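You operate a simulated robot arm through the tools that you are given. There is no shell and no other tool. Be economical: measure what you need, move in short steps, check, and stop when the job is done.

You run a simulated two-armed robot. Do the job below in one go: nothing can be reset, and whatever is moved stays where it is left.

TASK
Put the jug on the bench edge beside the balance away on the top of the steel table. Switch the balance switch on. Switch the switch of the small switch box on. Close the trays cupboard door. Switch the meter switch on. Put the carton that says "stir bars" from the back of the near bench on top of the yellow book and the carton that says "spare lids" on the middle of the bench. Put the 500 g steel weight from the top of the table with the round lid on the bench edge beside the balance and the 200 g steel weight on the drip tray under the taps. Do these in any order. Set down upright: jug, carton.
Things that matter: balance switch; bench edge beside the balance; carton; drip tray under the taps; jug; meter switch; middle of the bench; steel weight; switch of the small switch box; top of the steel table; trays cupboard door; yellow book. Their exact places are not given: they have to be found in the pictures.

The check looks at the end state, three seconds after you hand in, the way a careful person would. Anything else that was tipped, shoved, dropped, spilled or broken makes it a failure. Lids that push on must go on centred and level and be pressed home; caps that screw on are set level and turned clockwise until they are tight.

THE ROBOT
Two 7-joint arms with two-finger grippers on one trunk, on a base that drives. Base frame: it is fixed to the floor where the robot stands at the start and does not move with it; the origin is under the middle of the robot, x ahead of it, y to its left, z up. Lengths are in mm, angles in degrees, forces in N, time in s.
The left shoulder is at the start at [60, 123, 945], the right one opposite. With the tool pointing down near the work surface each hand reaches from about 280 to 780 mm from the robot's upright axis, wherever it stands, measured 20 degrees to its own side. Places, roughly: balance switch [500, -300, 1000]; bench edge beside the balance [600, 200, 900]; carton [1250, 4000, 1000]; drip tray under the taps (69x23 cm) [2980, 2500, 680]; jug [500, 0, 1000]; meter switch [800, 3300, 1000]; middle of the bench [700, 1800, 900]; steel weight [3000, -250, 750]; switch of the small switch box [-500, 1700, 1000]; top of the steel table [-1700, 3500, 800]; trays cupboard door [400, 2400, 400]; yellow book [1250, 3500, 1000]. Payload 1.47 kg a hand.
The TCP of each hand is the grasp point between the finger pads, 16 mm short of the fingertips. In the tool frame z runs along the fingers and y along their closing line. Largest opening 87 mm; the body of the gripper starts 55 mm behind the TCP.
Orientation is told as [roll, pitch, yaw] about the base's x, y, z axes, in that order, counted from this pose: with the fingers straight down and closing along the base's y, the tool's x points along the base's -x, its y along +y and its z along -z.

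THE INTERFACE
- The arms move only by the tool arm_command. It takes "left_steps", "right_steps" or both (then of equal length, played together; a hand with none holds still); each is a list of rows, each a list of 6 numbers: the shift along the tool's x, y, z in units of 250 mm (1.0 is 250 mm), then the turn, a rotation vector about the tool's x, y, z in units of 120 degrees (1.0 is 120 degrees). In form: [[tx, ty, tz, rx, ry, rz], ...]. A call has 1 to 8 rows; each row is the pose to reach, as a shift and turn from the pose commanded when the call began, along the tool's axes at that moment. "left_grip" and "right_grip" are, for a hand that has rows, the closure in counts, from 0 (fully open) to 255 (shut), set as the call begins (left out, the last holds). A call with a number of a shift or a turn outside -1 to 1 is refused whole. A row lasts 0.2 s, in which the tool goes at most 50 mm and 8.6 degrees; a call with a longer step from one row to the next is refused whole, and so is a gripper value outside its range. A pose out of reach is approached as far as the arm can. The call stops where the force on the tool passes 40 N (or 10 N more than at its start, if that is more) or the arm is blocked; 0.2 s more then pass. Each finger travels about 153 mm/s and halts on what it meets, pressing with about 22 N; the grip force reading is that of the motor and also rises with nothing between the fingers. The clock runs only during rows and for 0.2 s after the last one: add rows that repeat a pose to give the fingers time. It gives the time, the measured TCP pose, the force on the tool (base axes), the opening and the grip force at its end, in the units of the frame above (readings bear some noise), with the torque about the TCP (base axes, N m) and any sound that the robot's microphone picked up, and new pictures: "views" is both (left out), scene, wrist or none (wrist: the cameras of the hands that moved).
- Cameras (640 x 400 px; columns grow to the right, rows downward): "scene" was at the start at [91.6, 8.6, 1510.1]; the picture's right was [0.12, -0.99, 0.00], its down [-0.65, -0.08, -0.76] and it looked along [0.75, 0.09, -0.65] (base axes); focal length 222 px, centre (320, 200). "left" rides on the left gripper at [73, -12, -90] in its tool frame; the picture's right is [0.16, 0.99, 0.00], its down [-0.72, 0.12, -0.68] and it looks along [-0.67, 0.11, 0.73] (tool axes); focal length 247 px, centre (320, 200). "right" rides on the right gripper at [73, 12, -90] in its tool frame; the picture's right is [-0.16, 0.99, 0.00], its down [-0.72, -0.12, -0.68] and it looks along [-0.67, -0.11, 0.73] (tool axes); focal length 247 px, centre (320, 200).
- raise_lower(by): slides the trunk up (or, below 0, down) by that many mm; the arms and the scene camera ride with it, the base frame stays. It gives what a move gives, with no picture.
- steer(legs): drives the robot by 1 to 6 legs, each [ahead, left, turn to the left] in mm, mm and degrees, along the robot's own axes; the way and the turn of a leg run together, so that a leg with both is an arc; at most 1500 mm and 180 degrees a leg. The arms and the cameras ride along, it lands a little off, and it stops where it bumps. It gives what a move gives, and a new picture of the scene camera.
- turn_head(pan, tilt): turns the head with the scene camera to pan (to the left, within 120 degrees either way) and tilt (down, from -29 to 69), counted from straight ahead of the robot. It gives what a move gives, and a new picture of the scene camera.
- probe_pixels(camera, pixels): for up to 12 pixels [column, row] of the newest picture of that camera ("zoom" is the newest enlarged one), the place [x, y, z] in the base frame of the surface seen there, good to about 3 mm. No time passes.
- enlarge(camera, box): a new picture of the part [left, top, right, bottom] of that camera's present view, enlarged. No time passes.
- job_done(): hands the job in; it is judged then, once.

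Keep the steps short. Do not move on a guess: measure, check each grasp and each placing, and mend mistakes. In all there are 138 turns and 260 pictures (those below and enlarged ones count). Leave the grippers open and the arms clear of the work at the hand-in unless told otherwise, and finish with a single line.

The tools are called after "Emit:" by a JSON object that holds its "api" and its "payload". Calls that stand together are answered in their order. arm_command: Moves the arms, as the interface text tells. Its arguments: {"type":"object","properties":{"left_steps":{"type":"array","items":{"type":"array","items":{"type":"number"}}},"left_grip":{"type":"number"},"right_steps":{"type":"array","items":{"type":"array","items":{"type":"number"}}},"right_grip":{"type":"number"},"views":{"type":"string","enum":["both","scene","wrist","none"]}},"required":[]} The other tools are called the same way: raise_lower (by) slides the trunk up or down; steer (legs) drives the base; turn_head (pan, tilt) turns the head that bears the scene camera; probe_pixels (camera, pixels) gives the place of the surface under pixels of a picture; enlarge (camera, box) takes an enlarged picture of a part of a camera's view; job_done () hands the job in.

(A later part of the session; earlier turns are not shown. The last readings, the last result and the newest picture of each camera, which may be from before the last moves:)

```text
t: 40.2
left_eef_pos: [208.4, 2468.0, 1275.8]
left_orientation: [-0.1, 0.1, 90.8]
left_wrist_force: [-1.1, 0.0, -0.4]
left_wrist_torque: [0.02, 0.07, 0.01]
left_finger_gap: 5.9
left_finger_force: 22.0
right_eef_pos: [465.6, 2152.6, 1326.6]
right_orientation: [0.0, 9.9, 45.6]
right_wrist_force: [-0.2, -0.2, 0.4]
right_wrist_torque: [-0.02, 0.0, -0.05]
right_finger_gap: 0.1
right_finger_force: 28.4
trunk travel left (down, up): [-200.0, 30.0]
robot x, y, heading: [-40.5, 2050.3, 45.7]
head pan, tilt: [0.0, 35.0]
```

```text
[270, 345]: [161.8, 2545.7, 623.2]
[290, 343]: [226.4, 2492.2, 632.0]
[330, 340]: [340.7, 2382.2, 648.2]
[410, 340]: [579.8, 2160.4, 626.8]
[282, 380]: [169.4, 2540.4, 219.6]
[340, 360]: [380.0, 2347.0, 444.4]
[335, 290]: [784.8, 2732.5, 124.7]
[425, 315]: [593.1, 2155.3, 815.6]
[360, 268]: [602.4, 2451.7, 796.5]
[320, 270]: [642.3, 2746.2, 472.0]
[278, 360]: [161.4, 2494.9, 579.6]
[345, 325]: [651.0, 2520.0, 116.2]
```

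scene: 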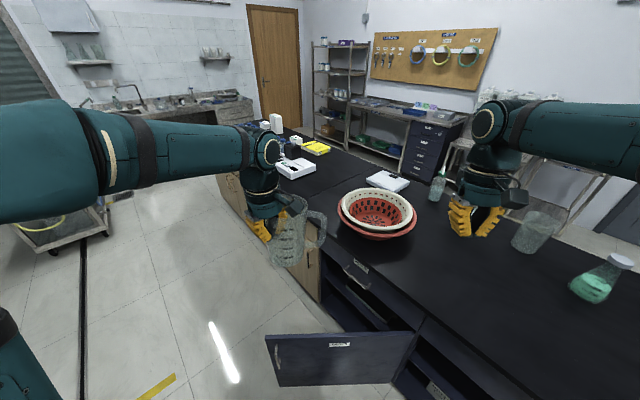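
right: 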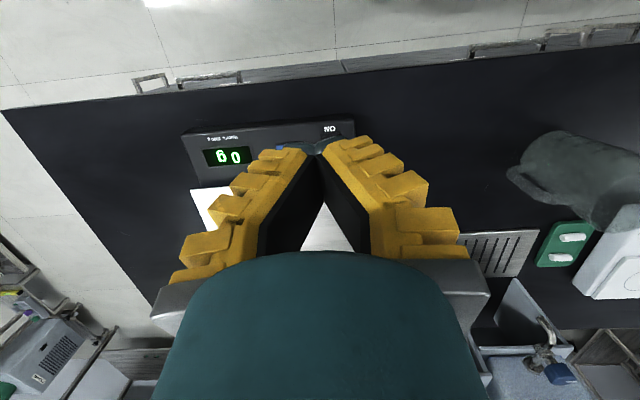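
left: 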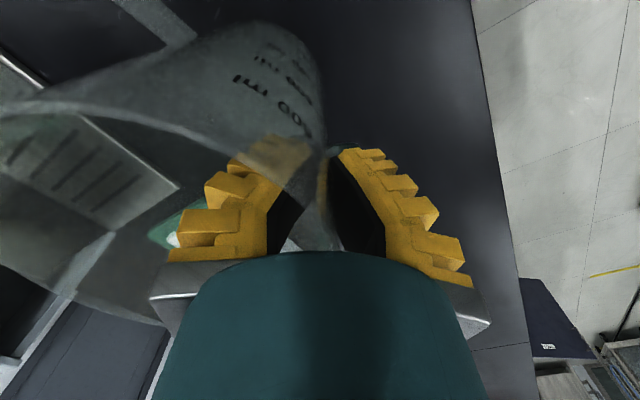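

Door face mapped: hinge (582,2158), free edge (162,2546), top z about 650, with a handle near the free edge. I lower the trunk, back off a little, and swing the right hand to point forward.

Emit:
{"api": "raise_lower", "payload": {"by": -130}}

Emit:
{"api": "steer", "payload": {"legs": [[-80, 0, 0]]}}

Emit:
{"api": "arm_command", "payload": {"right_steps": [[-0.05, 0.042, 0.118, 0, -0.067, 0], [-0.1, 0.084, 0.236, 0, -0.133, 0], [-0.15, 0.126, 0.354, 0, -0.2, 0], [-0.2, 0.168, 0.472, 0, -0.267, 0], [-0.25, 0.21, 0.59, 0, -0.333, 0], [-0.3, 0.252, 0.708, 0, -0.4, 0], [-0.35, 0.294, 0.826, 0, -0.467, 0], [-0.4, 0.336, 0.943, 0, -0.533, 0]], "views": "scene"}}

```text
t: 41.8
left_eef_pos: [207.9, 2468.0, 1146.5]
left_orientation: [0.0, 0.0, 90.8]
left_wrist_force: [-0.5, 0.1, -1.4]
left_wrist_torque: [0.03, 0.02, 0.04]
left_finger_gap: 6.1
left_finger_force: 21.7
right_eef_pos: [465.3, 2152.6, 1197.2]
right_orientation: [0.0, 9.9, 45.7]
right_wrist_force: [0.9, -1.0, -0.4]
right_wrist_torque: [-0.01, 0.0, 0.0]
right_finger_gap: 0.0
right_finger_force: 28.3
trunk travel left (down, up): [-70.0, 160.0]
robot x, y, heading: [-43.0, 2047.9, 45.6]
head pan, tilt: [0.0, 35.0]
```

```text
t: 42.8
left_eef_pos: [149.8, 2409.7, 1147.2]
left_orientation: [0.1, 0.0, 90.9]
left_wrist_force: [-0.9, -0.7, -0.9]
left_wrist_torque: [0.06, 0.06, 0.0]
left_finger_gap: 5.8
left_finger_force: 22.1
right_eef_pos: [408.3, 2094.3, 1196.3]
right_orientation: [0.1, 9.8, 45.7]
right_wrist_force: [-0.6, -0.9, -0.2]
right_wrist_torque: [0.01, -0.03, -0.01]
right_finger_gap: 0.1
right_finger_force: 28.2
trunk travel left (down, up): [-70.0, 160.0]
robot x, y, heading: [-93.3, 1994.4, 45.9]
head pan, tilt: [0.0, 35.0]
```

scene: 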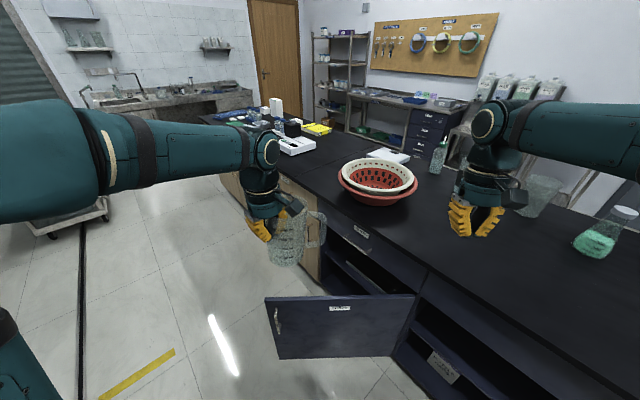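

```text
t: 44.6
left_eef_pos: [154.4, 2409.7, 1146.7]
left_orientation: [0.1, 0.1, 90.9]
left_wrist_force: [0.3, 0.3, -0.9]
left_wrist_torque: [0.04, 0.1, 0.04]
left_finger_gap: 5.8
left_finger_force: 22.2
right_eef_pos: [397.9, 2195.1, 943.5]
right_orientation: [1.1, -52.9, 42.8]
right_wrist_force: [-0.4, 4.8, 2.8]
right_wrist_torque: [-0.3, 0.06, -0.17]
right_finger_gap: 0.0
right_finger_force: 28.2
right hand out of reach, approached as far as the arm can: row 6, 8
trunk travel left (down, up): [-70.0, 160.0]
robot x, y, heading: [-97.8, 1997.7, 45.6]
head pan, tilt: [0.0, 35.0]
```

scene: 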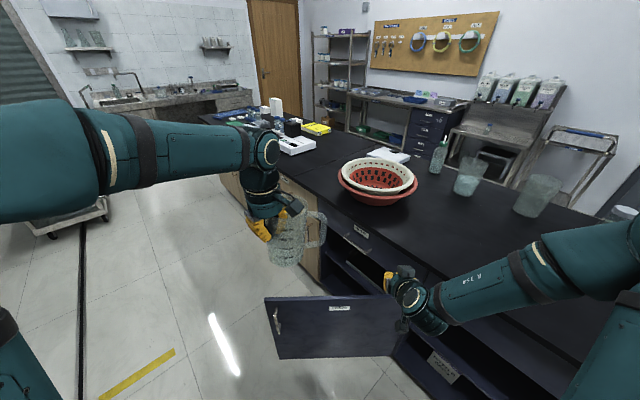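

The arm came near a joint limit but holds pitch about -53, which is enough. I keep that tilt and move the hand left and down.

Emit:
{"api": "arm_command", "payload": {"right_steps": [[0.08, 0.11, 0.075, 0, 0, 0], [0.16, 0.22, 0.15, 0, 0, 0], [0.24, 0.33, 0.225, 0, 0, 0], [0.32, 0.44, 0.3, 0, 0, 0], [0.4, 0.55, 0.375, 0, 0, 0], [0.48, 0.66, 0.45, 0, 0, 0], [0.56, 0.77, 0.52, 0, 0, 0]], "views": "scene"}}

```text
t: 46.2
left_eef_pos: [149.9, 2410.8, 1147.1]
left_orientation: [0.1, 0.0, 90.7]
left_wrist_force: [0.1, 0.2, -1.3]
left_wrist_torque: [0.02, 0.04, 0.02]
left_finger_gap: 6.0
left_finger_force: 22.2
right_eef_pos: [274.0, 2352.4, 755.7]
right_orientation: [-0.1, -54.1, 45.8]
right_wrist_force: [-0.5, 1.2, -0.3]
right_wrist_torque: [0.0, 0.0, -0.01]
right_finger_gap: 0.1
right_finger_force: 28.4
trunk travel left (down, up): [-70.0, 160.0]
robot x, y, heading: [-94.0, 1990.5, 45.7]
head pan, tilt: [0.0, 35.0]
```

scene: 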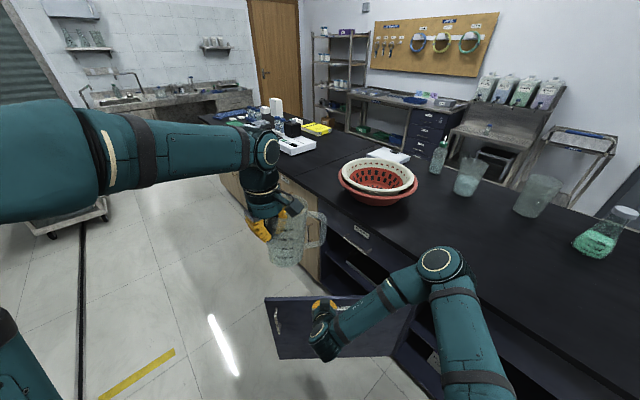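

The hand is about 55 mm in front of the door face and above its top. I lower it to about z 580 and slide 60 mm toward the free edge.

Emit:
{"api": "arm_command", "payload": {"right_steps": [[0.11, 0.05, 0.08, 0, 0, 0], [0.22, 0.1, 0.16, 0, 0, 0], [0.33, 0.15, 0.24, 0, 0, 0], [0.44, 0.2, 0.32, 0, 0, 0], [0.52, 0.24, 0.38, 0, 0, 0], [0.58, 0.24, 0.42, 0, 0, 0]], "views": "scene"}}

```text
t: 47.6
left_eef_pos: [149.8, 2410.6, 1147.4]
left_orientation: [0.0, -0.1, 90.8]
left_wrist_force: [0.2, 1.2, -1.5]
left_wrist_torque: [0.04, 0.06, 0.01]
left_finger_gap: 6.0
left_finger_force: 22.0
right_eef_pos: [229.3, 2392.5, 577.7]
right_orientation: [0.0, -54.0, 45.7]
right_wrist_force: [0.0, 0.7, 0.7]
right_wrist_torque: [0.01, 0.02, -0.03]
right_finger_gap: 0.1
right_finger_force: 27.7
trunk travel left (down, up): [-70.0, 160.0]
robot x, y, heading: [-93.5, 1992.8, 45.9]
head pan, tilt: [0.0, 35.0]
```

scene: 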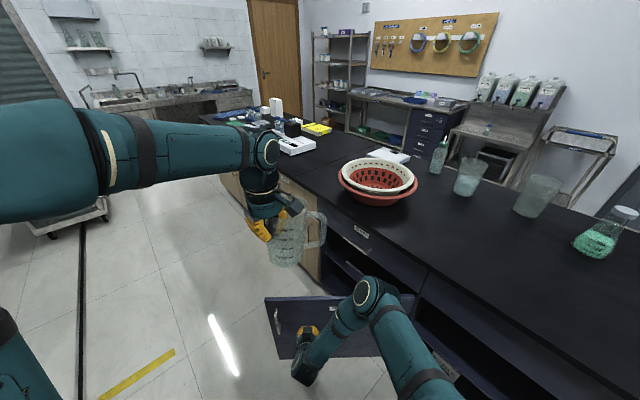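

The hand is 65 mm in front of the face, 418 mm from the hinge. I push along the arc.

Emit:
{"api": "arm_command", "payload": {"right_steps": [[-0.08, -0.01, 0.11, 0, 0, 0], [-0.16, -0.02, 0.22, 0, 0, 0], [-0.24, -0.03, 0.33, 0, 0, 0], [-0.32, -0.04, 0.44, 0, 0, 0], [-0.41, -0.056, 0.56, 0, 0, 0], [-0.49, -0.11, 0.67, 0, 0, 0], [-0.57, -0.17, 0.78, 0, 0, 0], [-0.64, -0.228, 0.88, 0, 0, 0]], "views": "scene"}}

```text
t: 49.4
left_eef_pos: [151.4, 2409.7, 1146.3]
left_orientation: [0.1, 0.1, 90.8]
left_wrist_force: [-0.3, 0.0, -1.9]
left_wrist_torque: [0.01, 0.05, -0.01]
left_finger_gap: 6.2
left_finger_force: 22.1
right_eef_pos: [460.2, 2545.0, 578.0]
right_orientation: [0.0, -53.9, 45.9]
right_wrist_force: [0.3, -0.3, 1.2]
right_wrist_torque: [-0.03, 0.01, 0.0]
right_finger_gap: 0.0
right_finger_force: 28.4
trunk travel left (down, up): [-70.0, 160.0]
robot x, y, heading: [-93.3, 1995.8, 45.8]
head pan, tilt: [0.0, 35.0]
```

scene: 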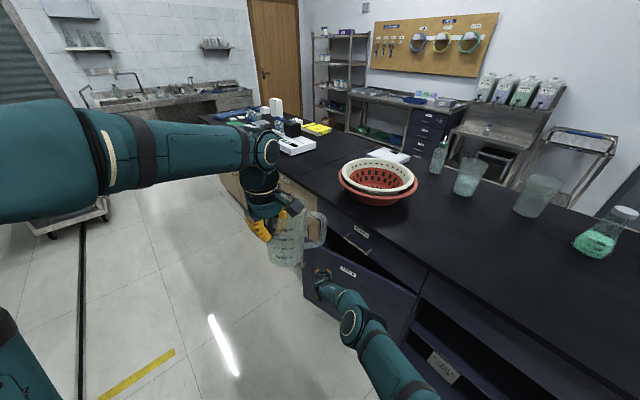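

Almost shut. I push the last 15° until it presses home.

Emit:
{"api": "arm_command", "payload": {"right_steps": [[-0.07, -0.1, 0.1, 0, 0, 0], [-0.14, -0.2, 0.2, 0, 0, 0], [-0.21, -0.3, 0.29, 0, 0, 0], [-0.225, -0.32, 0.31, 0, 0, 0], [-0.24, -0.34, 0.33, 0, 0, 0], [-0.25, -0.36, 0.345, 0, 0, 0]], "views": "scene"}}

```text
t: 50.8
left_eef_pos: [151.1, 2410.7, 1146.6]
left_orientation: [0.1, 0.0, 90.7]
left_wrist_force: [0.1, 0.9, -0.7]
left_wrist_torque: [0.02, 0.03, 0.01]
left_finger_gap: 6.1
left_finger_force: 21.9
right_eef_pos: [555.5, 2513.2, 612.9]
right_orientation: [-0.2, -54.1, 45.8]
right_wrist_force: [0.8, -0.5, -0.2]
right_wrist_torque: [0.02, -0.01, -0.01]
right_finger_gap: 0.0
right_finger_force: 28.1
right hand out of reach, approached as far as the arm can: row 1, 2, 3, 4, 5, 6
trunk travel left (down, up): [-70.0, 160.0]
robot x, y, heading: [-93.2, 1992.1, 45.9]
head pan, tilt: [0.0, 35.0]
```

scene: 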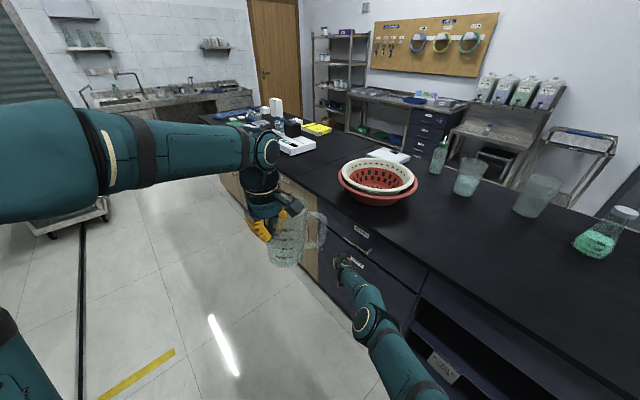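

Out of reach for the last bit. I drive 40 mm ahead to press it home.

Emit:
{"api": "steer", "payload": {"legs": [[40, 0, 0]]}}

Emit:
{"api": "enlarge", "payload": {"camera": "scene", "box": [290, 220, 450, 360]}}

```text
t: 51.7
left_eef_pos: [179.4, 2438.5, 1146.8]
left_orientation: [0.1, 0.1, 90.8]
left_wrist_force: [0.5, -0.8, -1.0]
left_wrist_torque: [0.0, 0.06, 0.02]
left_finger_gap: 5.8
left_finger_force: 22.2
right_eef_pos: [583.6, 2541.3, 610.8]
right_orientation: [-0.1, -54.1, 45.8]
right_wrist_force: [-10.6, -0.4, -5.5]
right_wrist_torque: [0.0, 0.1, -0.02]
right_finger_gap: 0.3
right_finger_force: 28.6
trunk travel left (down, up): [-70.0, 160.0]
robot x, y, heading: [-64.8, 2023.4, 45.7]
head pan, tilt: [0.0, 35.0]
```

scene: 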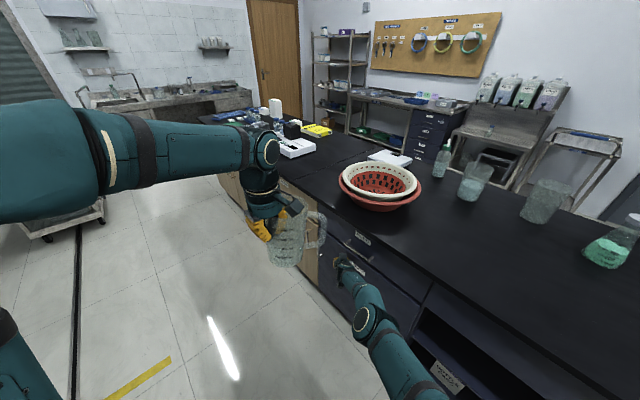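

```text
2.86 times, centred on (370, 290) of scene
```

zoom: 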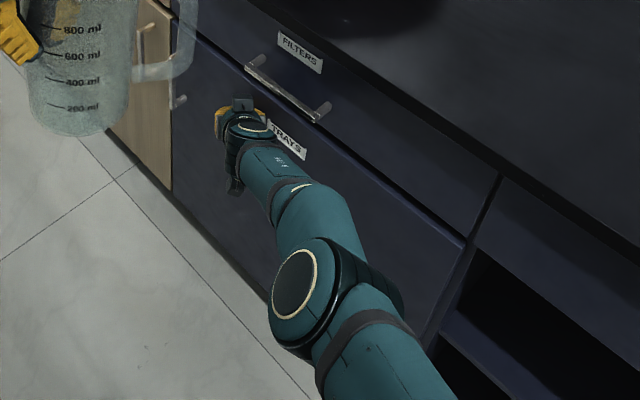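

The door is pressed home (10 N against the frame). I withdraw the hand straight back, then check the door.

Emit:
{"api": "arm_command", "payload": {"right_steps": [[0.09, -0.03, -0.12, 0, 0, 0], [0.18, -0.07, -0.25, 0, 0, 0], [0.27, -0.1, -0.38, 0, 0, 0], [0.36, -0.15, -0.5, 0, 0, 0], [0.47, -0.2, -0.65, 0, 0, 0]], "views": "scene"}}

Emit:
{"api": "probe_pixels", "payload": {"camera": "scene", "pixels": [[330, 250], [400, 300], [340, 290], [318, 260], [420, 290]]}}

```text
t: 52.5
left_eef_pos: [178.6, 2438.5, 1146.5]
left_orientation: [0.0, 0.0, 90.9]
left_wrist_force: [0.0, -0.3, -0.7]
left_wrist_torque: [0.01, 0.05, 0.0]
left_finger_gap: 6.2
left_finger_force: 21.6
right_eef_pos: [583.1, 2542.2, 611.3]
right_orientation: [1.3, -53.6, 46.1]
right_wrist_force: [-6.7, 1.3, 4.3]
right_wrist_torque: [-0.01, -0.13, 0.05]
right_finger_gap: 0.0
right_finger_force: 28.5
right hand out of reach, approached as far as the arm can: row 1, 2, 3, 4
trunk travel left (down, up): [-70.0, 160.0]
robot x, y, heading: [-67.4, 2021.5, 45.9]
head pan, tilt: [0.0, 35.0]
stopped in row 4 (right hand): the force on the tool passed its limit at 46 N (the readings are from after the stop); the commanded pose is now the measured one
```

scene: 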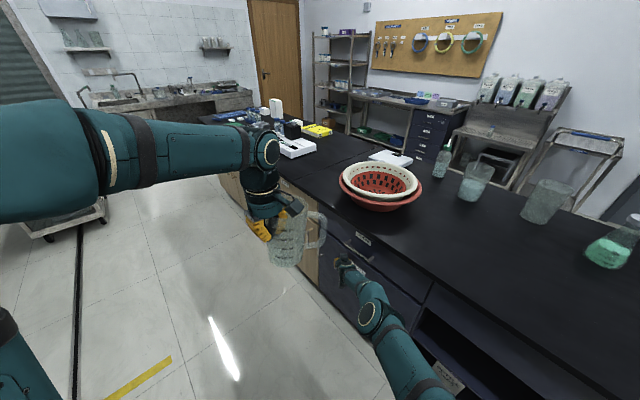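

```text
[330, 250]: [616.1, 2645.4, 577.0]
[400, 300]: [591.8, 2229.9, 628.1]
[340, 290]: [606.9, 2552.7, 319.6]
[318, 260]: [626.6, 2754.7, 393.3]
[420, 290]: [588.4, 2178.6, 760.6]
```

The commanded pose is now reset. I withdraw again.

Emit:
{"api": "arm_command", "payload": {"right_steps": [[0.06, -0.03, -0.08, 0, 0, 0], [0.15, -0.05, -0.2, 0, 0, 0], [0.24, -0.08, -0.33, 0, 0, 0], [0.33, -0.1, -0.46, 0, 0, 0], [0.42, -0.15, -0.58, 0, 0, 0], [0.47, -0.2, -0.65, 0, 0, 0]], "views": "scene"}}

Emit:
{"api": "enlarge", "payload": {"camera": "scene", "box": [290, 220, 450, 360]}}

```text
t: 53.9
left_eef_pos: [177.8, 2440.3, 1146.1]
left_orientation: [0.0, 0.1, 90.9]
left_wrist_force: [-0.6, 0.2, -1.3]
left_wrist_torque: [0.0, 0.08, 0.03]
left_finger_gap: 5.9
left_finger_force: 22.1
right_eef_pos: [568.0, 2508.9, 609.9]
right_orientation: [1.2, -53.6, 46.2]
right_wrist_force: [-0.3, 0.6, 0.6]
right_wrist_torque: [-0.01, 0.01, -0.01]
right_finger_gap: 0.0
right_finger_force: 28.4
right hand out of reach, approached as far as the arm can: row 2, 3, 4, 5, 6
trunk travel left (down, up): [-70.0, 160.0]
robot x, y, heading: [-64.9, 2025.1, 46.1]
head pan, tilt: [0.0, 35.0]
```

scene: 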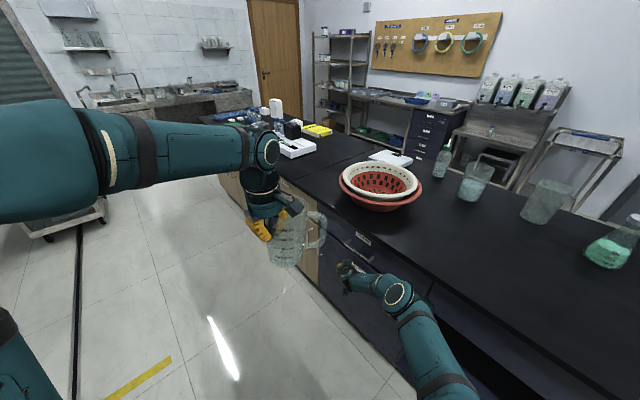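

```text
2.86 times, centred on (370, 290) of scene
```

zoom: 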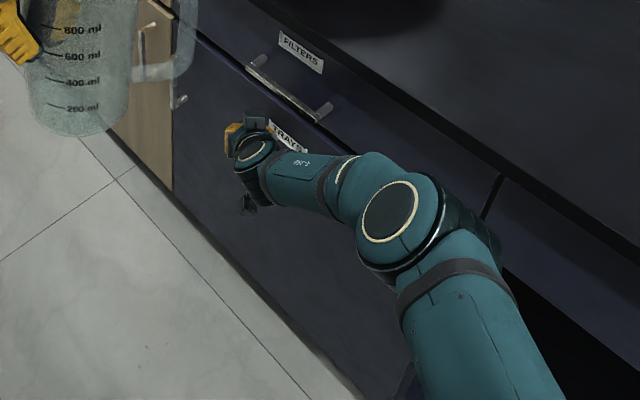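

The arm is awkwardly folded near the bench. I drive back 120 mm to clear it, then raise the hand and relax the tilt.

Emit:
{"api": "steer", "payload": {"legs": [[-120, 0, 0]]}}

Emit:
{"api": "arm_command", "payload": {"right_steps": [[-0.05, -0.05, -0.05, 0, 0.06, 0], [-0.12, -0.1, -0.1, 0, 0.12, 0], [-0.2, -0.15, -0.15, 0, 0.18, 0], [-0.28, -0.2, -0.2, 0, 0.24, 0], [-0.36, -0.25, -0.25, 0, 0.3, 0], [-0.44, -0.3, -0.3, 0, 0.36, 0], [-0.52, -0.35, -0.35, 0, 0.41, 0], [-0.6, -0.4, -0.4, 0, 0.45, 0]], "views": "scene"}}

```text
t: 55.1
left_eef_pos: [96.5, 2352.1, 1147.9]
left_orientation: [-0.1, 0.1, 90.8]
left_wrist_force: [0.0, -0.2, -0.6]
left_wrist_torque: [0.04, 0.03, 0.02]
left_finger_gap: 5.9
left_finger_force: 21.7
right_eef_pos: [486.5, 2424.0, 612.1]
right_orientation: [1.1, -53.6, 46.0]
right_wrist_force: [0.2, 0.2, 0.0]
right_wrist_torque: [-0.01, 0.01, 0.01]
right_finger_gap: 0.1
right_finger_force: 28.5
trunk travel left (down, up): [-70.0, 160.0]
robot x, y, heading: [-147.6, 1936.4, 45.7]
head pan, tilt: [0.0, 35.0]
```

scene: 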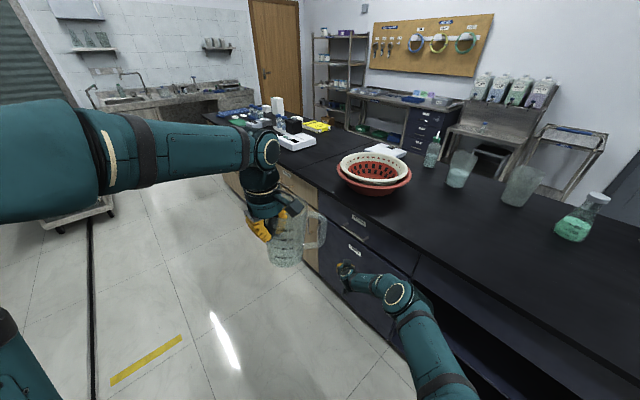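

```text
t: 57.0
left_eef_pos: [97.1, 2354.0, 1147.9]
left_orientation: [0.0, 0.0, 90.7]
left_wrist_force: [-0.4, -1.0, -0.3]
left_wrist_torque: [0.07, 0.03, 0.01]
left_finger_gap: 6.2
left_finger_force: 21.6
right_eef_pos: [522.9, 2328.8, 774.5]
right_orientation: [1.5, 2.2, 48.3]
right_wrist_force: [3.2, 7.9, -15.6]
right_wrist_torque: [-1.33, 1.07, 0.36]
right_finger_gap: 0.0
right_finger_force: 28.0
right hand out of reach, approached as far as the arm can: row 6, 7, 8
trunk travel left (down, up): [-70.0, 160.0]
robot x, y, heading: [-149.5, 1943.0, 46.2]
head pan, tilt: [0.0, 35.0]
stopped in row 8 (right hand): the force on the tool passed its limit at 114 N (the readings are from after the stop); the commanded pose is now the measured one
```

scene: 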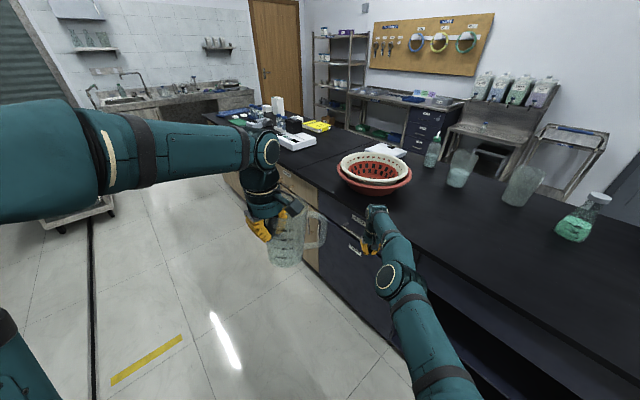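

The hand bumped the bench edge while rising. I back the robot straight away from the bench by 100 mm, then lift.

Emit:
{"api": "steer", "payload": {"legs": [[-100, 0, 0]]}}

Emit:
{"api": "enlarge", "payload": {"camera": "scene", "box": [300, 120, 500, 300]}}

```text
t: 58.0
left_eef_pos: [76.4, 2317.2, 1145.1]
left_orientation: [0.1, 0.1, 90.0]
left_wrist_force: [0.5, 0.4, -1.8]
left_wrist_torque: [-0.01, 0.12, -0.01]
left_finger_gap: 6.1
left_finger_force: 22.0
right_eef_pos: [504.2, 2287.6, 776.8]
right_orientation: [1.4, 2.0, 47.3]
right_wrist_force: [0.6, 0.1, -0.3]
right_wrist_torque: [-0.01, 0.06, -0.02]
right_finger_gap: 0.1
right_finger_force: 27.9
trunk travel left (down, up): [-70.0, 160.0]
robot x, y, heading: [-178.4, 1905.7, 45.2]
head pan, tilt: [0.0, 35.0]
stopped in leg 1: the robot was blocked; the commanded pose is now the measured one
```

scene: 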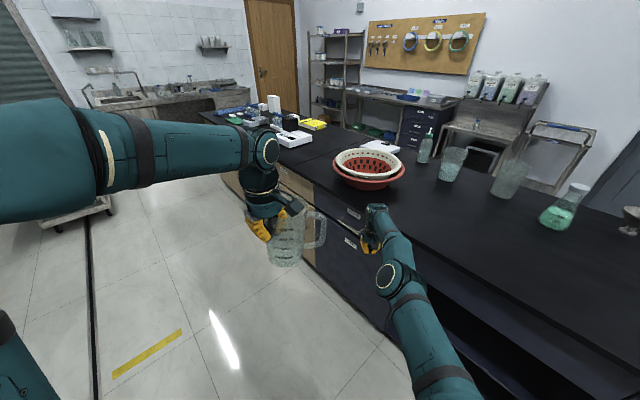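

```text
2.22 times, centred on (400, 210) of scene
```

zoom: 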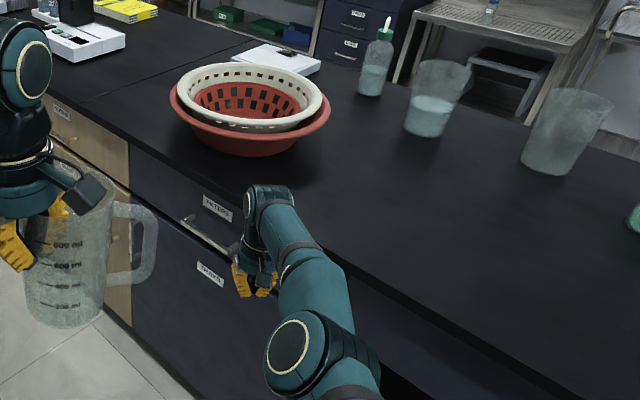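

The rear is blocked after 45 mm. The hand now feels no force. I pull it back toward the robot with the arm alone.

Emit:
{"api": "arm_command", "payload": {"right_steps": [[0.1, 0, 0, 0, 0, 0], [0.2, 0, 0, 0, 0, 0], [0.3, 0, 0, 0, 0, 0], [0.4, 0, 0, 0, 0, 0], [0.5, 0, -0.05, 0, 0, 0], [0.6, 0, -0.1, 0, 0, 0]], "views": "scene"}}

```text
t: 59.4
left_eef_pos: [73.3, 2317.2, 1147.2]
left_orientation: [-0.1, 0.0, 90.0]
left_wrist_force: [-0.5, 0.4, -1.2]
left_wrist_torque: [0.04, 0.09, -0.02]
left_finger_gap: 5.8
left_finger_force: 22.5
right_eef_pos: [511.0, 2273.0, 778.3]
right_orientation: [1.3, 1.9, 47.4]
right_wrist_force: [1.0, 0.5, -0.3]
right_wrist_torque: [-0.03, 0.03, 0.04]
right_finger_gap: 0.1
right_finger_force: 28.2
right hand out of reach, approached as far as the arm can: row 1, 2, 3, 4, 5, 6
trunk travel left (down, up): [-70.0, 160.0]
robot x, y, heading: [-176.0, 1903.6, 44.8]
head pan, tilt: [0.0, 35.0]
```

scene: 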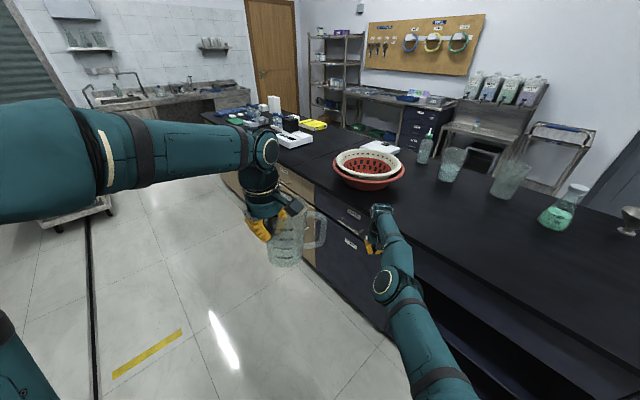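

The wrist seems to be at a joint limit in this posture. I turn the pitch back toward -45 while drawing the hand left and back, reversing the way it came.

Emit:
{"api": "arm_command", "payload": {"right_steps": [[0, 0.06, 0, 0, -0.06, 0], [0, 0.12, 0, 0, -0.12, 0], [0, 0.18, 0.03, 0, -0.18, 0], [0, 0.24, 0.06, 0, -0.24, 0], [0, 0.3, 0.09, 0, -0.3, 0], [0, 0.36, 0.12, 0, -0.36, 0], [0, 0.42, 0.15, 0, -0.4, 0], [0, 0.5, 0.15, 0, -0.42, 0]], "views": "scene"}}

```text
t: 61.2
left_eef_pos: [73.0, 2317.2, 1148.1]
left_orientation: [-0.1, 0.0, 90.2]
left_wrist_force: [-0.8, 1.2, -0.6]
left_wrist_torque: [-0.01, 0.06, 0.0]
left_finger_gap: 6.2
left_finger_force: 22.4
right_eef_pos: [477.3, 2465.0, 712.6]
right_orientation: [2.0, -48.7, 45.8]
right_wrist_force: [0.1, 0.6, 0.8]
right_wrist_torque: [-0.02, 0.0, -0.01]
right_finger_gap: 0.0
right_finger_force: 28.1
right hand out of reach, approached as far as the arm can: row 1, 2, 3, 4, 5, 6, 7, 8
trunk travel left (down, up): [-70.0, 160.0]
robot x, y, heading: [-180.1, 1903.1, 44.8]
head pan, tilt: [0.0, 35.0]
```

scene: 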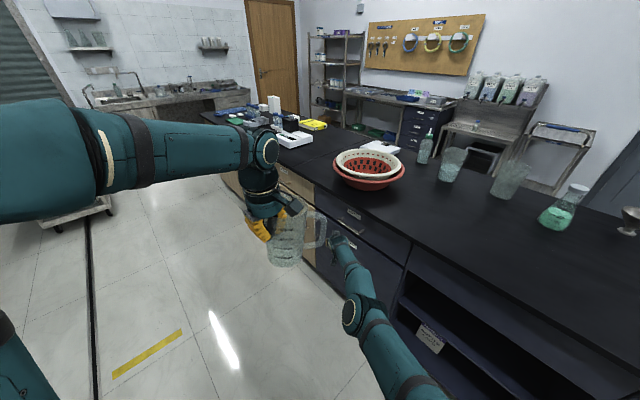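

The arm is nearly straight. I repeat the commanded pose to see whether it keeps converging.

Emit:
{"api": "arm_command", "payload": {"right_steps": [[0, 0, 0, 0, 0, 0], [0, 0, 0, 0, 0, 0], [0, 0, 0, 0, 0, 0], [0, 0, 0, 0, 0, 0]], "views": "none"}}

```text
t: 62.2
left_eef_pos: [74.0, 2317.2, 1148.2]
left_orientation: [-0.1, 0.0, 90.1]
left_wrist_force: [0.3, -0.3, 0.0]
left_wrist_torque: [0.03, 0.08, -0.02]
left_finger_gap: 5.9
left_finger_force: 22.2
right_eef_pos: [477.5, 2463.8, 712.9]
right_orientation: [2.0, -48.6, 45.9]
right_wrist_force: [0.3, 0.2, 0.1]
right_wrist_torque: [0.04, 0.06, 0.0]
right_finger_gap: 0.1
right_finger_force: 28.0
trunk travel left (down, up): [-70.0, 160.0]
robot x, y, heading: [-177.1, 1902.5, 45.1]
head pan, tilt: [0.0, 35.0]
```

The command now matches the measured pose. I try a retreat back and to the left.

Emit:
{"api": "arm_command", "payload": {"right_steps": [[0.05, 0.08, -0.06, 0, 0, 0], [0.1, 0.16, -0.12, 0, 0, 0], [0.16, 0.24, -0.18, 0, 0, 0], [0.21, 0.32, -0.24, 0, 0, 0], [0.26, 0.4, -0.3, 0, 0, 0]], "views": "scene"}}

```text
t: 63.4
left_eef_pos: [73.1, 2317.5, 1148.3]
left_orientation: [-0.1, 0.0, 90.1]
left_wrist_force: [-0.4, 0.7, -1.1]
left_wrist_torque: [0.0, 0.05, 0.03]
left_finger_gap: 5.8
left_finger_force: 22.1
right_eef_pos: [366.3, 2522.0, 692.3]
right_orientation: [1.9, -48.5, 45.9]
right_wrist_force: [0.2, -0.3, -0.3]
right_wrist_torque: [0.02, -0.01, -0.01]
right_finger_gap: 0.1
right_finger_force: 28.6
right hand out of reach, approached as far as the arm can: row 1, 2, 3, 4, 5
trunk travel left (down, up): [-70.0, 160.0]
robot x, y, heading: [-177.8, 1904.1, 44.9]
head pan, tilt: [0.0, 35.0]
```

scene: 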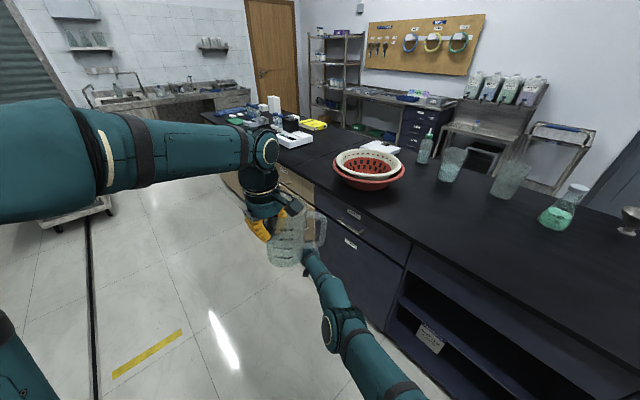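

The hand is now clear of the bench (x=366). I turn the fingers downward in place, to bend the arm out of the straight posture.

Emit:
{"api": "arm_command", "payload": {"right_steps": [[0, 0, 0, 0, 0.065, 0], [0, 0, 0, 0, 0.13, 0], [0, 0, 0, 0, 0.195, 0], [0, 0, 0, 0, 0.26, 0], [0, 0, 0, 0, 0.325, 0], [0, 0, 0, 0, 0.39, 0]], "views": "none"}}

Emit:
{"api": "arm_command", "payload": {"right_steps": [[0.1, -0.05, 0, 0, 0, 0], [0.2, -0.1, 0, 0, 0, 0], [0.3, -0.15, 0, 0, 0, 0], [0.4, -0.2, 0, 0, 0, 0]], "views": "scene"}}

```text
t: 64.8
left_eef_pos: [73.5, 2317.5, 1148.4]
left_orientation: [-0.1, -0.1, 90.1]
left_wrist_force: [-0.3, -0.4, -1.3]
left_wrist_torque: [0.03, 0.06, -0.01]
left_finger_gap: 6.1
left_finger_force: 22.0
right_eef_pos: [338.9, 2419.3, 706.6]
right_orientation: [1.4, -2.8, 47.3]
right_wrist_force: [1.1, 0.4, -0.3]
right_wrist_torque: [0.01, -0.03, -0.03]
right_finger_gap: 0.1
right_finger_force: 28.4
right hand out of reach, approached as far as the arm can: row 1, 2, 3, 4, 5, 6
trunk travel left (down, up): [-70.0, 160.0]
robot x, y, heading: [-176.0, 1902.2, 44.9]
head pan, tilt: [0.0, 35.0]
```

```text
t: 65.8
left_eef_pos: [73.1, 2316.9, 1148.7]
left_orientation: [0.0, 0.1, 90.0]
left_wrist_force: [0.0, -0.2, -1.3]
left_wrist_torque: [-0.03, 0.04, 0.0]
left_finger_gap: 5.8
left_finger_force: 21.8
right_eef_pos: [343.0, 2403.4, 681.7]
right_orientation: [1.3, -1.7, 47.3]
right_wrist_force: [-0.1, -0.5, -0.8]
right_wrist_torque: [-0.02, 0.01, -0.03]
right_finger_gap: 0.1
right_finger_force: 28.1
right hand out of reach, approached as far as the arm can: row 1, 2, 3, 4
trunk travel left (down, up): [-70.0, 160.0]
robot x, y, heading: [-176.0, 1906.4, 45.2]
head pan, tilt: [0.0, 35.0]
```

scene: 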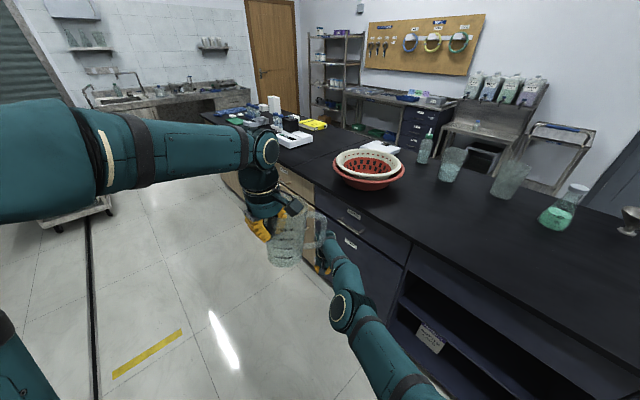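

The elbow is in an awkward low posture. I'm clear of the bench, so I try raising the hand upward and to the right, toward its original pose.

Emit:
{"api": "arm_command", "payload": {"right_steps": [[0, -0.08, -0.1, 0, 0, 0], [0, -0.16, -0.2, 0, 0, 0], [0.02, -0.2, -0.32, 0, 0, 0], [0.05, -0.24, -0.44, 0, 0, 0], [0.1, -0.28, -0.56, 0, 0, 0], [0.15, -0.32, -0.68, 0, 0, 0], [0.2, -0.36, -0.8, 0, 0, 0], [0.25, -0.4, -0.92, 0, 0, 0]], "views": "scene"}}

```text
t: 67.6
left_eef_pos: [72.4, 2316.9, 1149.2]
left_orientation: [-0.1, 0.0, 90.1]
left_wrist_force: [-0.4, -1.1, -1.3]
left_wrist_torque: [0.02, 0.07, 0.03]
left_finger_gap: 6.0
left_finger_force: 21.7
right_eef_pos: [442.0, 2364.1, 912.5]
right_orientation: [1.4, -1.7, 47.4]
right_wrist_force: [0.2, 0.8, 0.2]
right_wrist_torque: [-0.01, -0.02, 0.0]
right_finger_gap: 0.1
right_finger_force: 28.2
right hand out of reach, approached as far as the arm can: row 1, 2, 3, 4, 5, 6, 7, 8
trunk travel left (down, up): [-70.0, 160.0]
robot x, y, heading: [-173.7, 1901.4, 44.8]
head pan, tilt: [0.0, 35.0]
```

scene: 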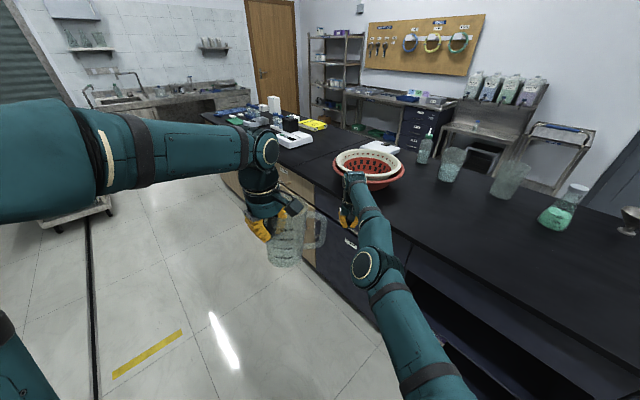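

It rises well. I continue up and slightly inward.

Emit:
{"api": "arm_command", "payload": {"right_steps": [[0.03, 0, -0.12, 0, 0, 0], [0.06, 0, -0.24, 0, 0, 0], [0.1, 0, -0.36, 0, 0, 0], [0.15, 0, -0.48, 0, 0, 0], [0.2, 0, -0.6, 0, 0, 0], [0.3, 0, -0.7, 0, 0, 0], [0.4, 0, -0.8, 0, 0, 0], [0.5, 0, -0.9, 0, 0, 0]], "views": "scene"}}

```text
t: 69.4
left_eef_pos: [73.8, 2316.8, 1147.8]
left_orientation: [-0.1, -0.1, 90.2]
left_wrist_force: [0.0, -0.4, -1.1]
left_wrist_torque: [0.04, 0.06, -0.01]
left_finger_gap: 6.0
left_finger_force: 21.9
right_eef_pos: [411.4, 2317.4, 1156.1]
right_orientation: [1.3, -1.8, 47.3]
right_wrist_force: [0.4, -0.7, -0.5]
right_wrist_torque: [0.04, -0.02, 0.01]
right_finger_gap: 0.1
right_finger_force: 27.8
right hand out of reach, approached as far as the arm can: row 1, 2, 3, 4, 5, 6, 7, 8
trunk travel left (down, up): [-70.0, 160.0]
robot x, y, heading: [-174.7, 1903.7, 45.1]
head pan, tilt: [0.0, 35.0]
```

scene: 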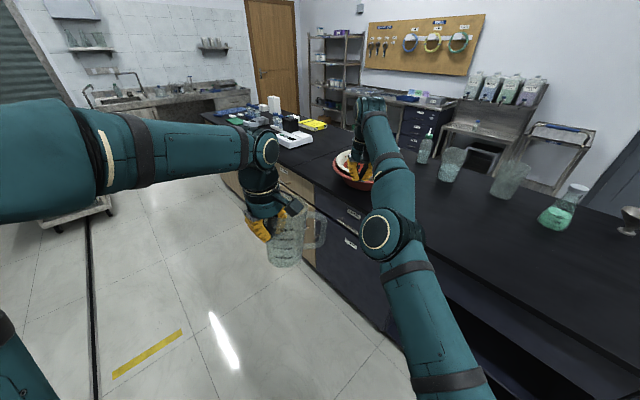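

High enough to be free now. I move the hand to the right and inward.

Emit:
{"api": "arm_command", "payload": {"right_steps": [[0.05, -0.12, -0.05, 0, 0, 0], [0.1, -0.24, -0.1, 0, 0, 0], [0.16, -0.36, -0.1, 0, 0, 0], [0.24, -0.48, -0.1, 0, 0, 0], [0.32, -0.6, -0.1, 0, 0, 0], [0.42, -0.7, -0.1, 0, 0, 0], [0.52, -0.8, -0.1, 0, 0, 0], [0.64, -0.9, -0.1, 0, 0, 0]], "views": "scene"}}

```text
t: 71.2
left_eef_pos: [74.4, 2314.7, 1149.2]
left_orientation: [-0.2, -0.1, 90.1]
left_wrist_force: [0.8, 0.2, -0.6]
left_wrist_torque: [0.03, 0.08, -0.03]
left_finger_gap: 6.0
left_finger_force: 22.6
right_eef_pos: [559.5, 2092.6, 1194.8]
right_orientation: [1.6, -1.6, 47.3]
right_wrist_force: [0.4, 0.7, 0.2]
right_wrist_torque: [0.02, 0.03, -0.02]
right_finger_gap: 0.0
right_finger_force: 27.8
right hand out of reach, approached as far as the arm can: row 1, 2, 3, 4, 5, 6, 7, 8
trunk travel left (down, up): [-70.0, 160.0]
robot x, y, heading: [-172.7, 1904.3, 45.0]
head pan, tilt: [0.0, 35.0]
```

scene: 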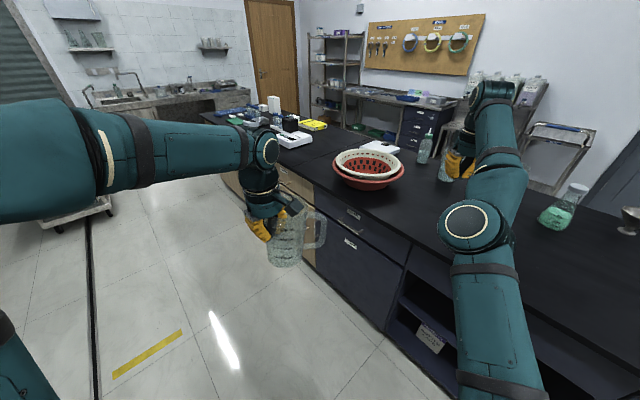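

The elbow is now bent inward. I try a pure inward move in small steps to see whether it folds.

Emit:
{"api": "arm_command", "payload": {"right_steps": [[0.08, 0, 0, 0, 0, 0], [0.16, 0, 0, 0, 0, 0], [0.24, 0, 0, 0, 0, 0], [0.32, 0, 0, 0, 0, 0], [0.4, 0, 0, 0, 0, 0], [0.48, 0, 0, 0, 0, 0], [0.56, 0, 0, 0, 0, 0], [0.64, 0, 0, 0, 0, 0]], "views": "scene"}}

```text
t: 73.0
left_eef_pos: [72.0, 2315.5, 1148.6]
left_orientation: [-0.3, -0.1, 90.0]
left_wrist_force: [-0.5, -0.7, -1.7]
left_wrist_torque: [0.05, -0.02, 0.01]
left_finger_gap: 5.9
left_finger_force: 22.0
right_eef_pos: [445.6, 1974.6, 1193.5]
right_orientation: [1.3, -2.0, 47.1]
right_wrist_force: [-0.9, -0.8, 0.8]
right_wrist_torque: [0.04, -0.07, 0.01]
right_finger_gap: 0.2
right_finger_force: 28.2
right hand out of reach, approached as far as the arm can: row 1, 2, 3, 4
trunk travel left (down, up): [-70.0, 160.0]
robot x, y, heading: [-174.8, 1903.0, 44.9]
head pan, tilt: [0.0, 35.0]
```

scene: 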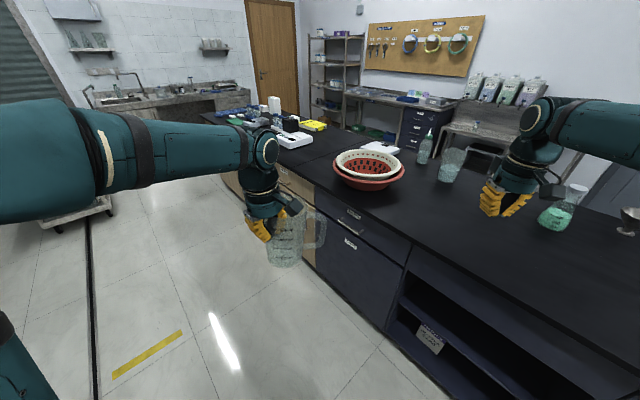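

The right arm folded back to its normal posture. Now I drive on with the jug: a bit ahead, turn left to face +y, and go forward past the reactors.

Emit:
{"api": "steer", "payload": {"legs": [[120, 0, 0], [0, 0, 45], [600, 0, 0]]}}

Emit:
{"api": "turn_head", "payload": {"pan": 50, "tilt": 25}}

```text
t: 79.3
left_eef_pos: [-202.6, 3058.7, 1148.6]
left_orientation: [-0.1, -0.1, 134.7]
left_wrist_force: [-0.1, 0.4, -1.1]
left_wrist_torque: [-0.06, 0.09, -0.02]
left_finger_gap: 5.9
left_finger_force: 22.0
right_eef_pos: [303.5, 3080.7, 1190.5]
right_orientation: [1.3, -1.7, 92.0]
right_wrist_force: [-0.2, 0.5, -1.3]
right_wrist_torque: [-0.03, 0.01, -0.03]
right_finger_gap: 0.0
right_finger_force: 27.7
trunk travel left (down, up): [-70.0, 160.0]
robot x, y, heading: [-91.5, 2594.6, 89.3]
head pan, tilt: [0.0, 35.0]
```

scene: 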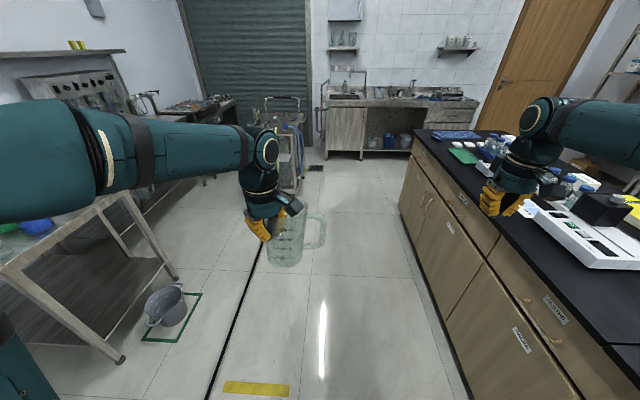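

```text
t: 80.5
left_eef_pos: [-202.0, 3059.2, 1149.4]
left_orientation: [-0.1, 0.0, 134.6]
left_wrist_force: [-0.3, 0.4, -0.3]
left_wrist_torque: [-0.02, 0.01, 0.01]
left_finger_gap: 6.0
left_finger_force: 21.8
right_eef_pos: [304.0, 3080.3, 1191.0]
right_orientation: [1.2, -1.7, 91.9]
right_wrist_force: [-0.5, -0.5, 0.0]
right_wrist_torque: [-0.03, -0.01, 0.01]
right_finger_gap: 0.0
right_finger_force: 28.2
trunk travel left (down, up): [-70.0, 160.0]
robot x, y, heading: [-94.9, 2590.9, 89.8]
head pan, tilt: [50.0, 25.0]
```

scene: 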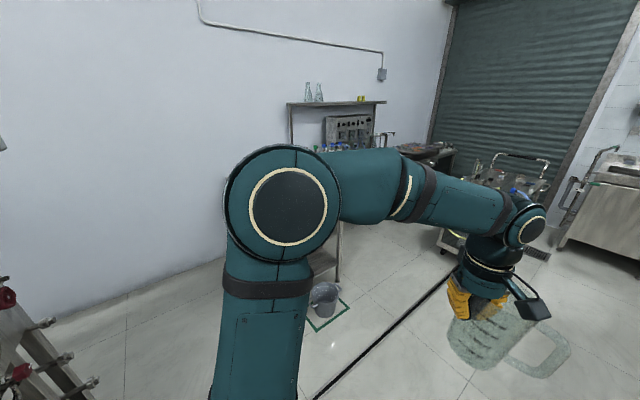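

The table is hidden behind the arm. I turn left 90° to face it.

Emit:
{"api": "turn_head", "payload": {"pan": 0, "tilt": 30}}

Emit:
{"api": "steer", "payload": {"legs": [[250, 0, 0], [0, 0, 85]]}}

```text
t: 81.7
left_eef_pos: [-201.4, 3058.8, 1148.5]
left_orientation: [-0.2, 0.0, 134.7]
left_wrist_force: [0.2, 0.4, -2.1]
left_wrist_torque: [-0.02, 0.05, 0.02]
left_finger_gap: 6.0
left_finger_force: 22.2
right_eef_pos: [303.2, 3079.9, 1191.9]
right_orientation: [1.3, -1.8, 91.9]
right_wrist_force: [0.2, -0.5, 0.6]
right_wrist_torque: [-0.01, -0.01, -0.04]
right_finger_gap: 0.0
right_finger_force: 28.0
trunk travel left (down, up): [-70.0, 160.0]
robot x, y, heading: [-92.6, 2586.5, 89.8]
head pan, tilt: [0.0, 30.0]
```

scene: 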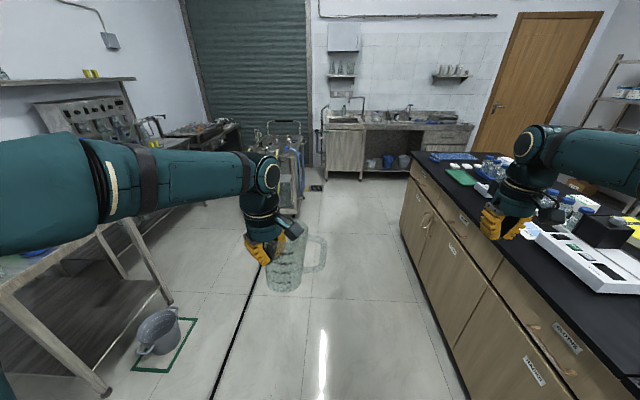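

```text
t: 87.1
left_eef_pos: [-567.4, 2776.7, 1147.7]
left_orientation: [-0.1, 0.0, -141.1]
left_wrist_force: [0.2, 1.0, -0.7]
left_wrist_torque: [-0.05, -0.03, 0.0]
left_finger_gap: 6.1
left_finger_force: 21.7
right_eef_pos: [-538.0, 3282.7, 1191.3]
right_orientation: [1.4, -1.8, 176.2]
right_wrist_force: [-0.2, 0.1, -0.6]
right_wrist_torque: [0.0, -0.02, 0.03]
right_finger_gap: 0.2
right_finger_force: 28.5
trunk travel left (down, up): [-70.0, 160.0]
robot x, y, heading: [-93.1, 2837.6, 173.9]
head pan, tilt: [0.0, 30.0]
```

scene: 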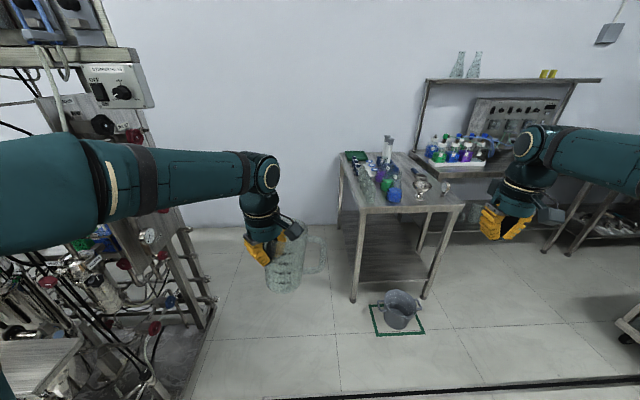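

I see the steel table at (400,185). I zoom and probe it for free space.

Emit:
{"api": "enlarge", "payload": {"camera": "scene", "box": [320, 60, 520, 320]}}

Emit:
{"api": "probe_pixels", "payload": {"camera": "scene", "pixels": [[341, 157], [360, 207], [463, 205], [405, 153], [370, 200], [440, 195], [400, 295], [370, 335], [215, 300], [420, 165], [450, 230], [355, 300]]}}

```text
1.54 times, centred on (420, 190) of scene
```

zoom: 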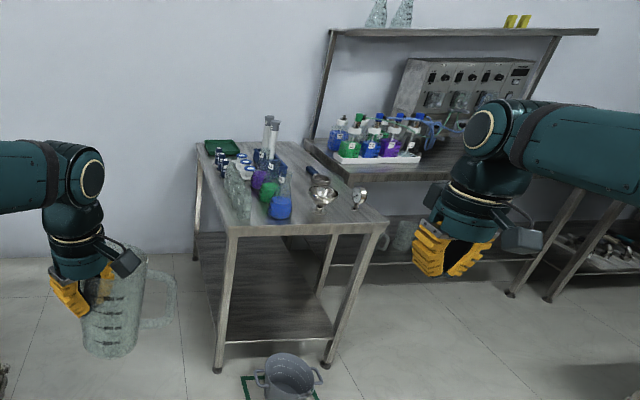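

```text
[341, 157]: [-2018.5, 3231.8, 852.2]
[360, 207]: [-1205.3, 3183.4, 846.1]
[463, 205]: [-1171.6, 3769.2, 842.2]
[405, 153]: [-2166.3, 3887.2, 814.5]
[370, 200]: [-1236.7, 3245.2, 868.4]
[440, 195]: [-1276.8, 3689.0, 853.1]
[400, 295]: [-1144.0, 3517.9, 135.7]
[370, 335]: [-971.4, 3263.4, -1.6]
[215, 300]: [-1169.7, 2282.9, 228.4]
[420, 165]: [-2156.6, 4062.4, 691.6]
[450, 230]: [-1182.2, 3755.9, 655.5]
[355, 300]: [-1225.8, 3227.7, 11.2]
```

The table top is at z≈850 and spans x -1200 to -2020, y 3185 to 3770. I raise the trunk and drive closer, stopping short of the bucket at (-1144,3518).

Emit:
{"api": "raise_lower", "payload": {"by": 150}}

Emit:
{"api": "turn_head", "payload": {"pan": 0, "tilt": 42}}

Emit:
{"api": "steer", "payload": {"legs": [[0, -700, 6], [520, 0, 0]]}}

```text
t: 88.8
left_eef_pos: [-567.7, 2776.6, 1298.0]
left_orientation: [-0.1, 0.0, -141.1]
left_wrist_force: [-0.5, 0.0, -2.1]
left_wrist_torque: [-0.04, -0.02, 0.01]
left_finger_gap: 5.7
left_finger_force: 21.9
right_eef_pos: [-538.0, 3282.6, 1340.9]
right_orientation: [1.2, -1.7, 176.3]
right_wrist_force: [-0.9, -0.4, -0.9]
right_wrist_torque: [0.02, 0.0, 0.0]
right_finger_gap: 0.0
right_finger_force: 28.0
trunk travel left (down, up): [-220.0, 10.0]
robot x, y, heading: [-89.2, 2841.8, 173.9]
head pan, tilt: [0.0, 30.0]
```

```text
t: 89.6
left_eef_pos: [-567.7, 2776.2, 1297.5]
left_orientation: [-0.2, 0.0, -141.2]
left_wrist_force: [-0.1, -0.8, -1.1]
left_wrist_torque: [-0.06, -0.03, 0.04]
left_finger_gap: 6.1
left_finger_force: 22.0
right_eef_pos: [-538.5, 3283.9, 1341.6]
right_orientation: [1.3, -1.8, 176.3]
right_wrist_force: [0.6, -0.4, 0.5]
right_wrist_torque: [0.01, -0.01, -0.02]
right_finger_gap: 0.0
right_finger_force: 27.5
trunk travel left (down, up): [-220.0, 10.0]
robot x, y, heading: [-88.7, 2835.6, 173.8]
head pan, tilt: [0.0, 42.0]
```

scene: 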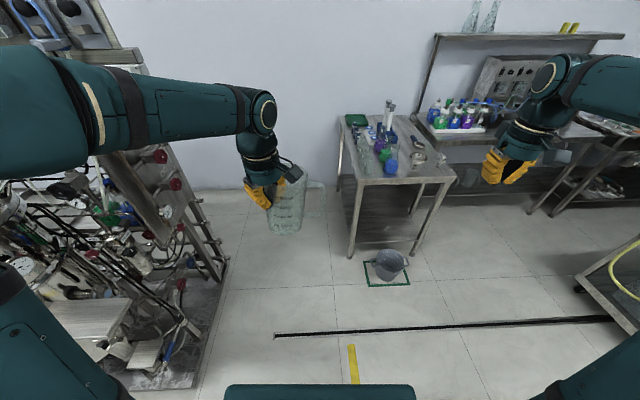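

```text
t: 98.7
left_eef_pos: [-1040.0, 3420.8, 1298.7]
left_orientation: [-0.1, 0.0, -135.1]
left_wrist_force: [-0.3, 0.2, -1.4]
left_wrist_torque: [-0.07, -0.04, 0.0]
left_finger_gap: 6.2
left_finger_force: 21.7
right_eef_pos: [-1063.6, 3927.5, 1342.5]
right_orientation: [1.4, -1.9, -177.8]
right_wrist_force: [-0.8, 0.3, -0.2]
right_wrist_torque: [0.01, -0.02, -0.01]
right_finger_gap: 0.2
right_finger_force: 27.8
trunk travel left (down, up): [-220.0, 10.0]
robot x, y, heading: [-571.2, 3535.3, 179.9]
head pan, tilt: [0.0, 42.0]
```

scene: 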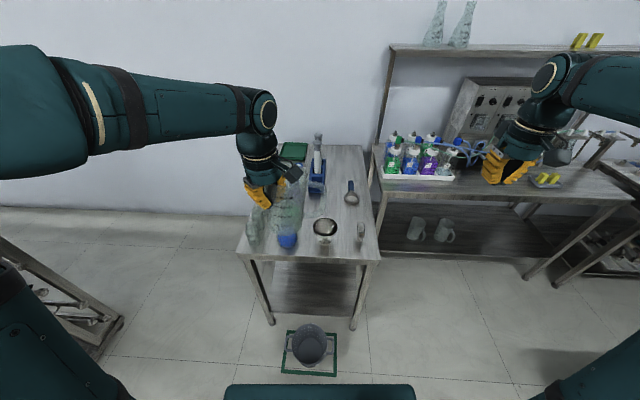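

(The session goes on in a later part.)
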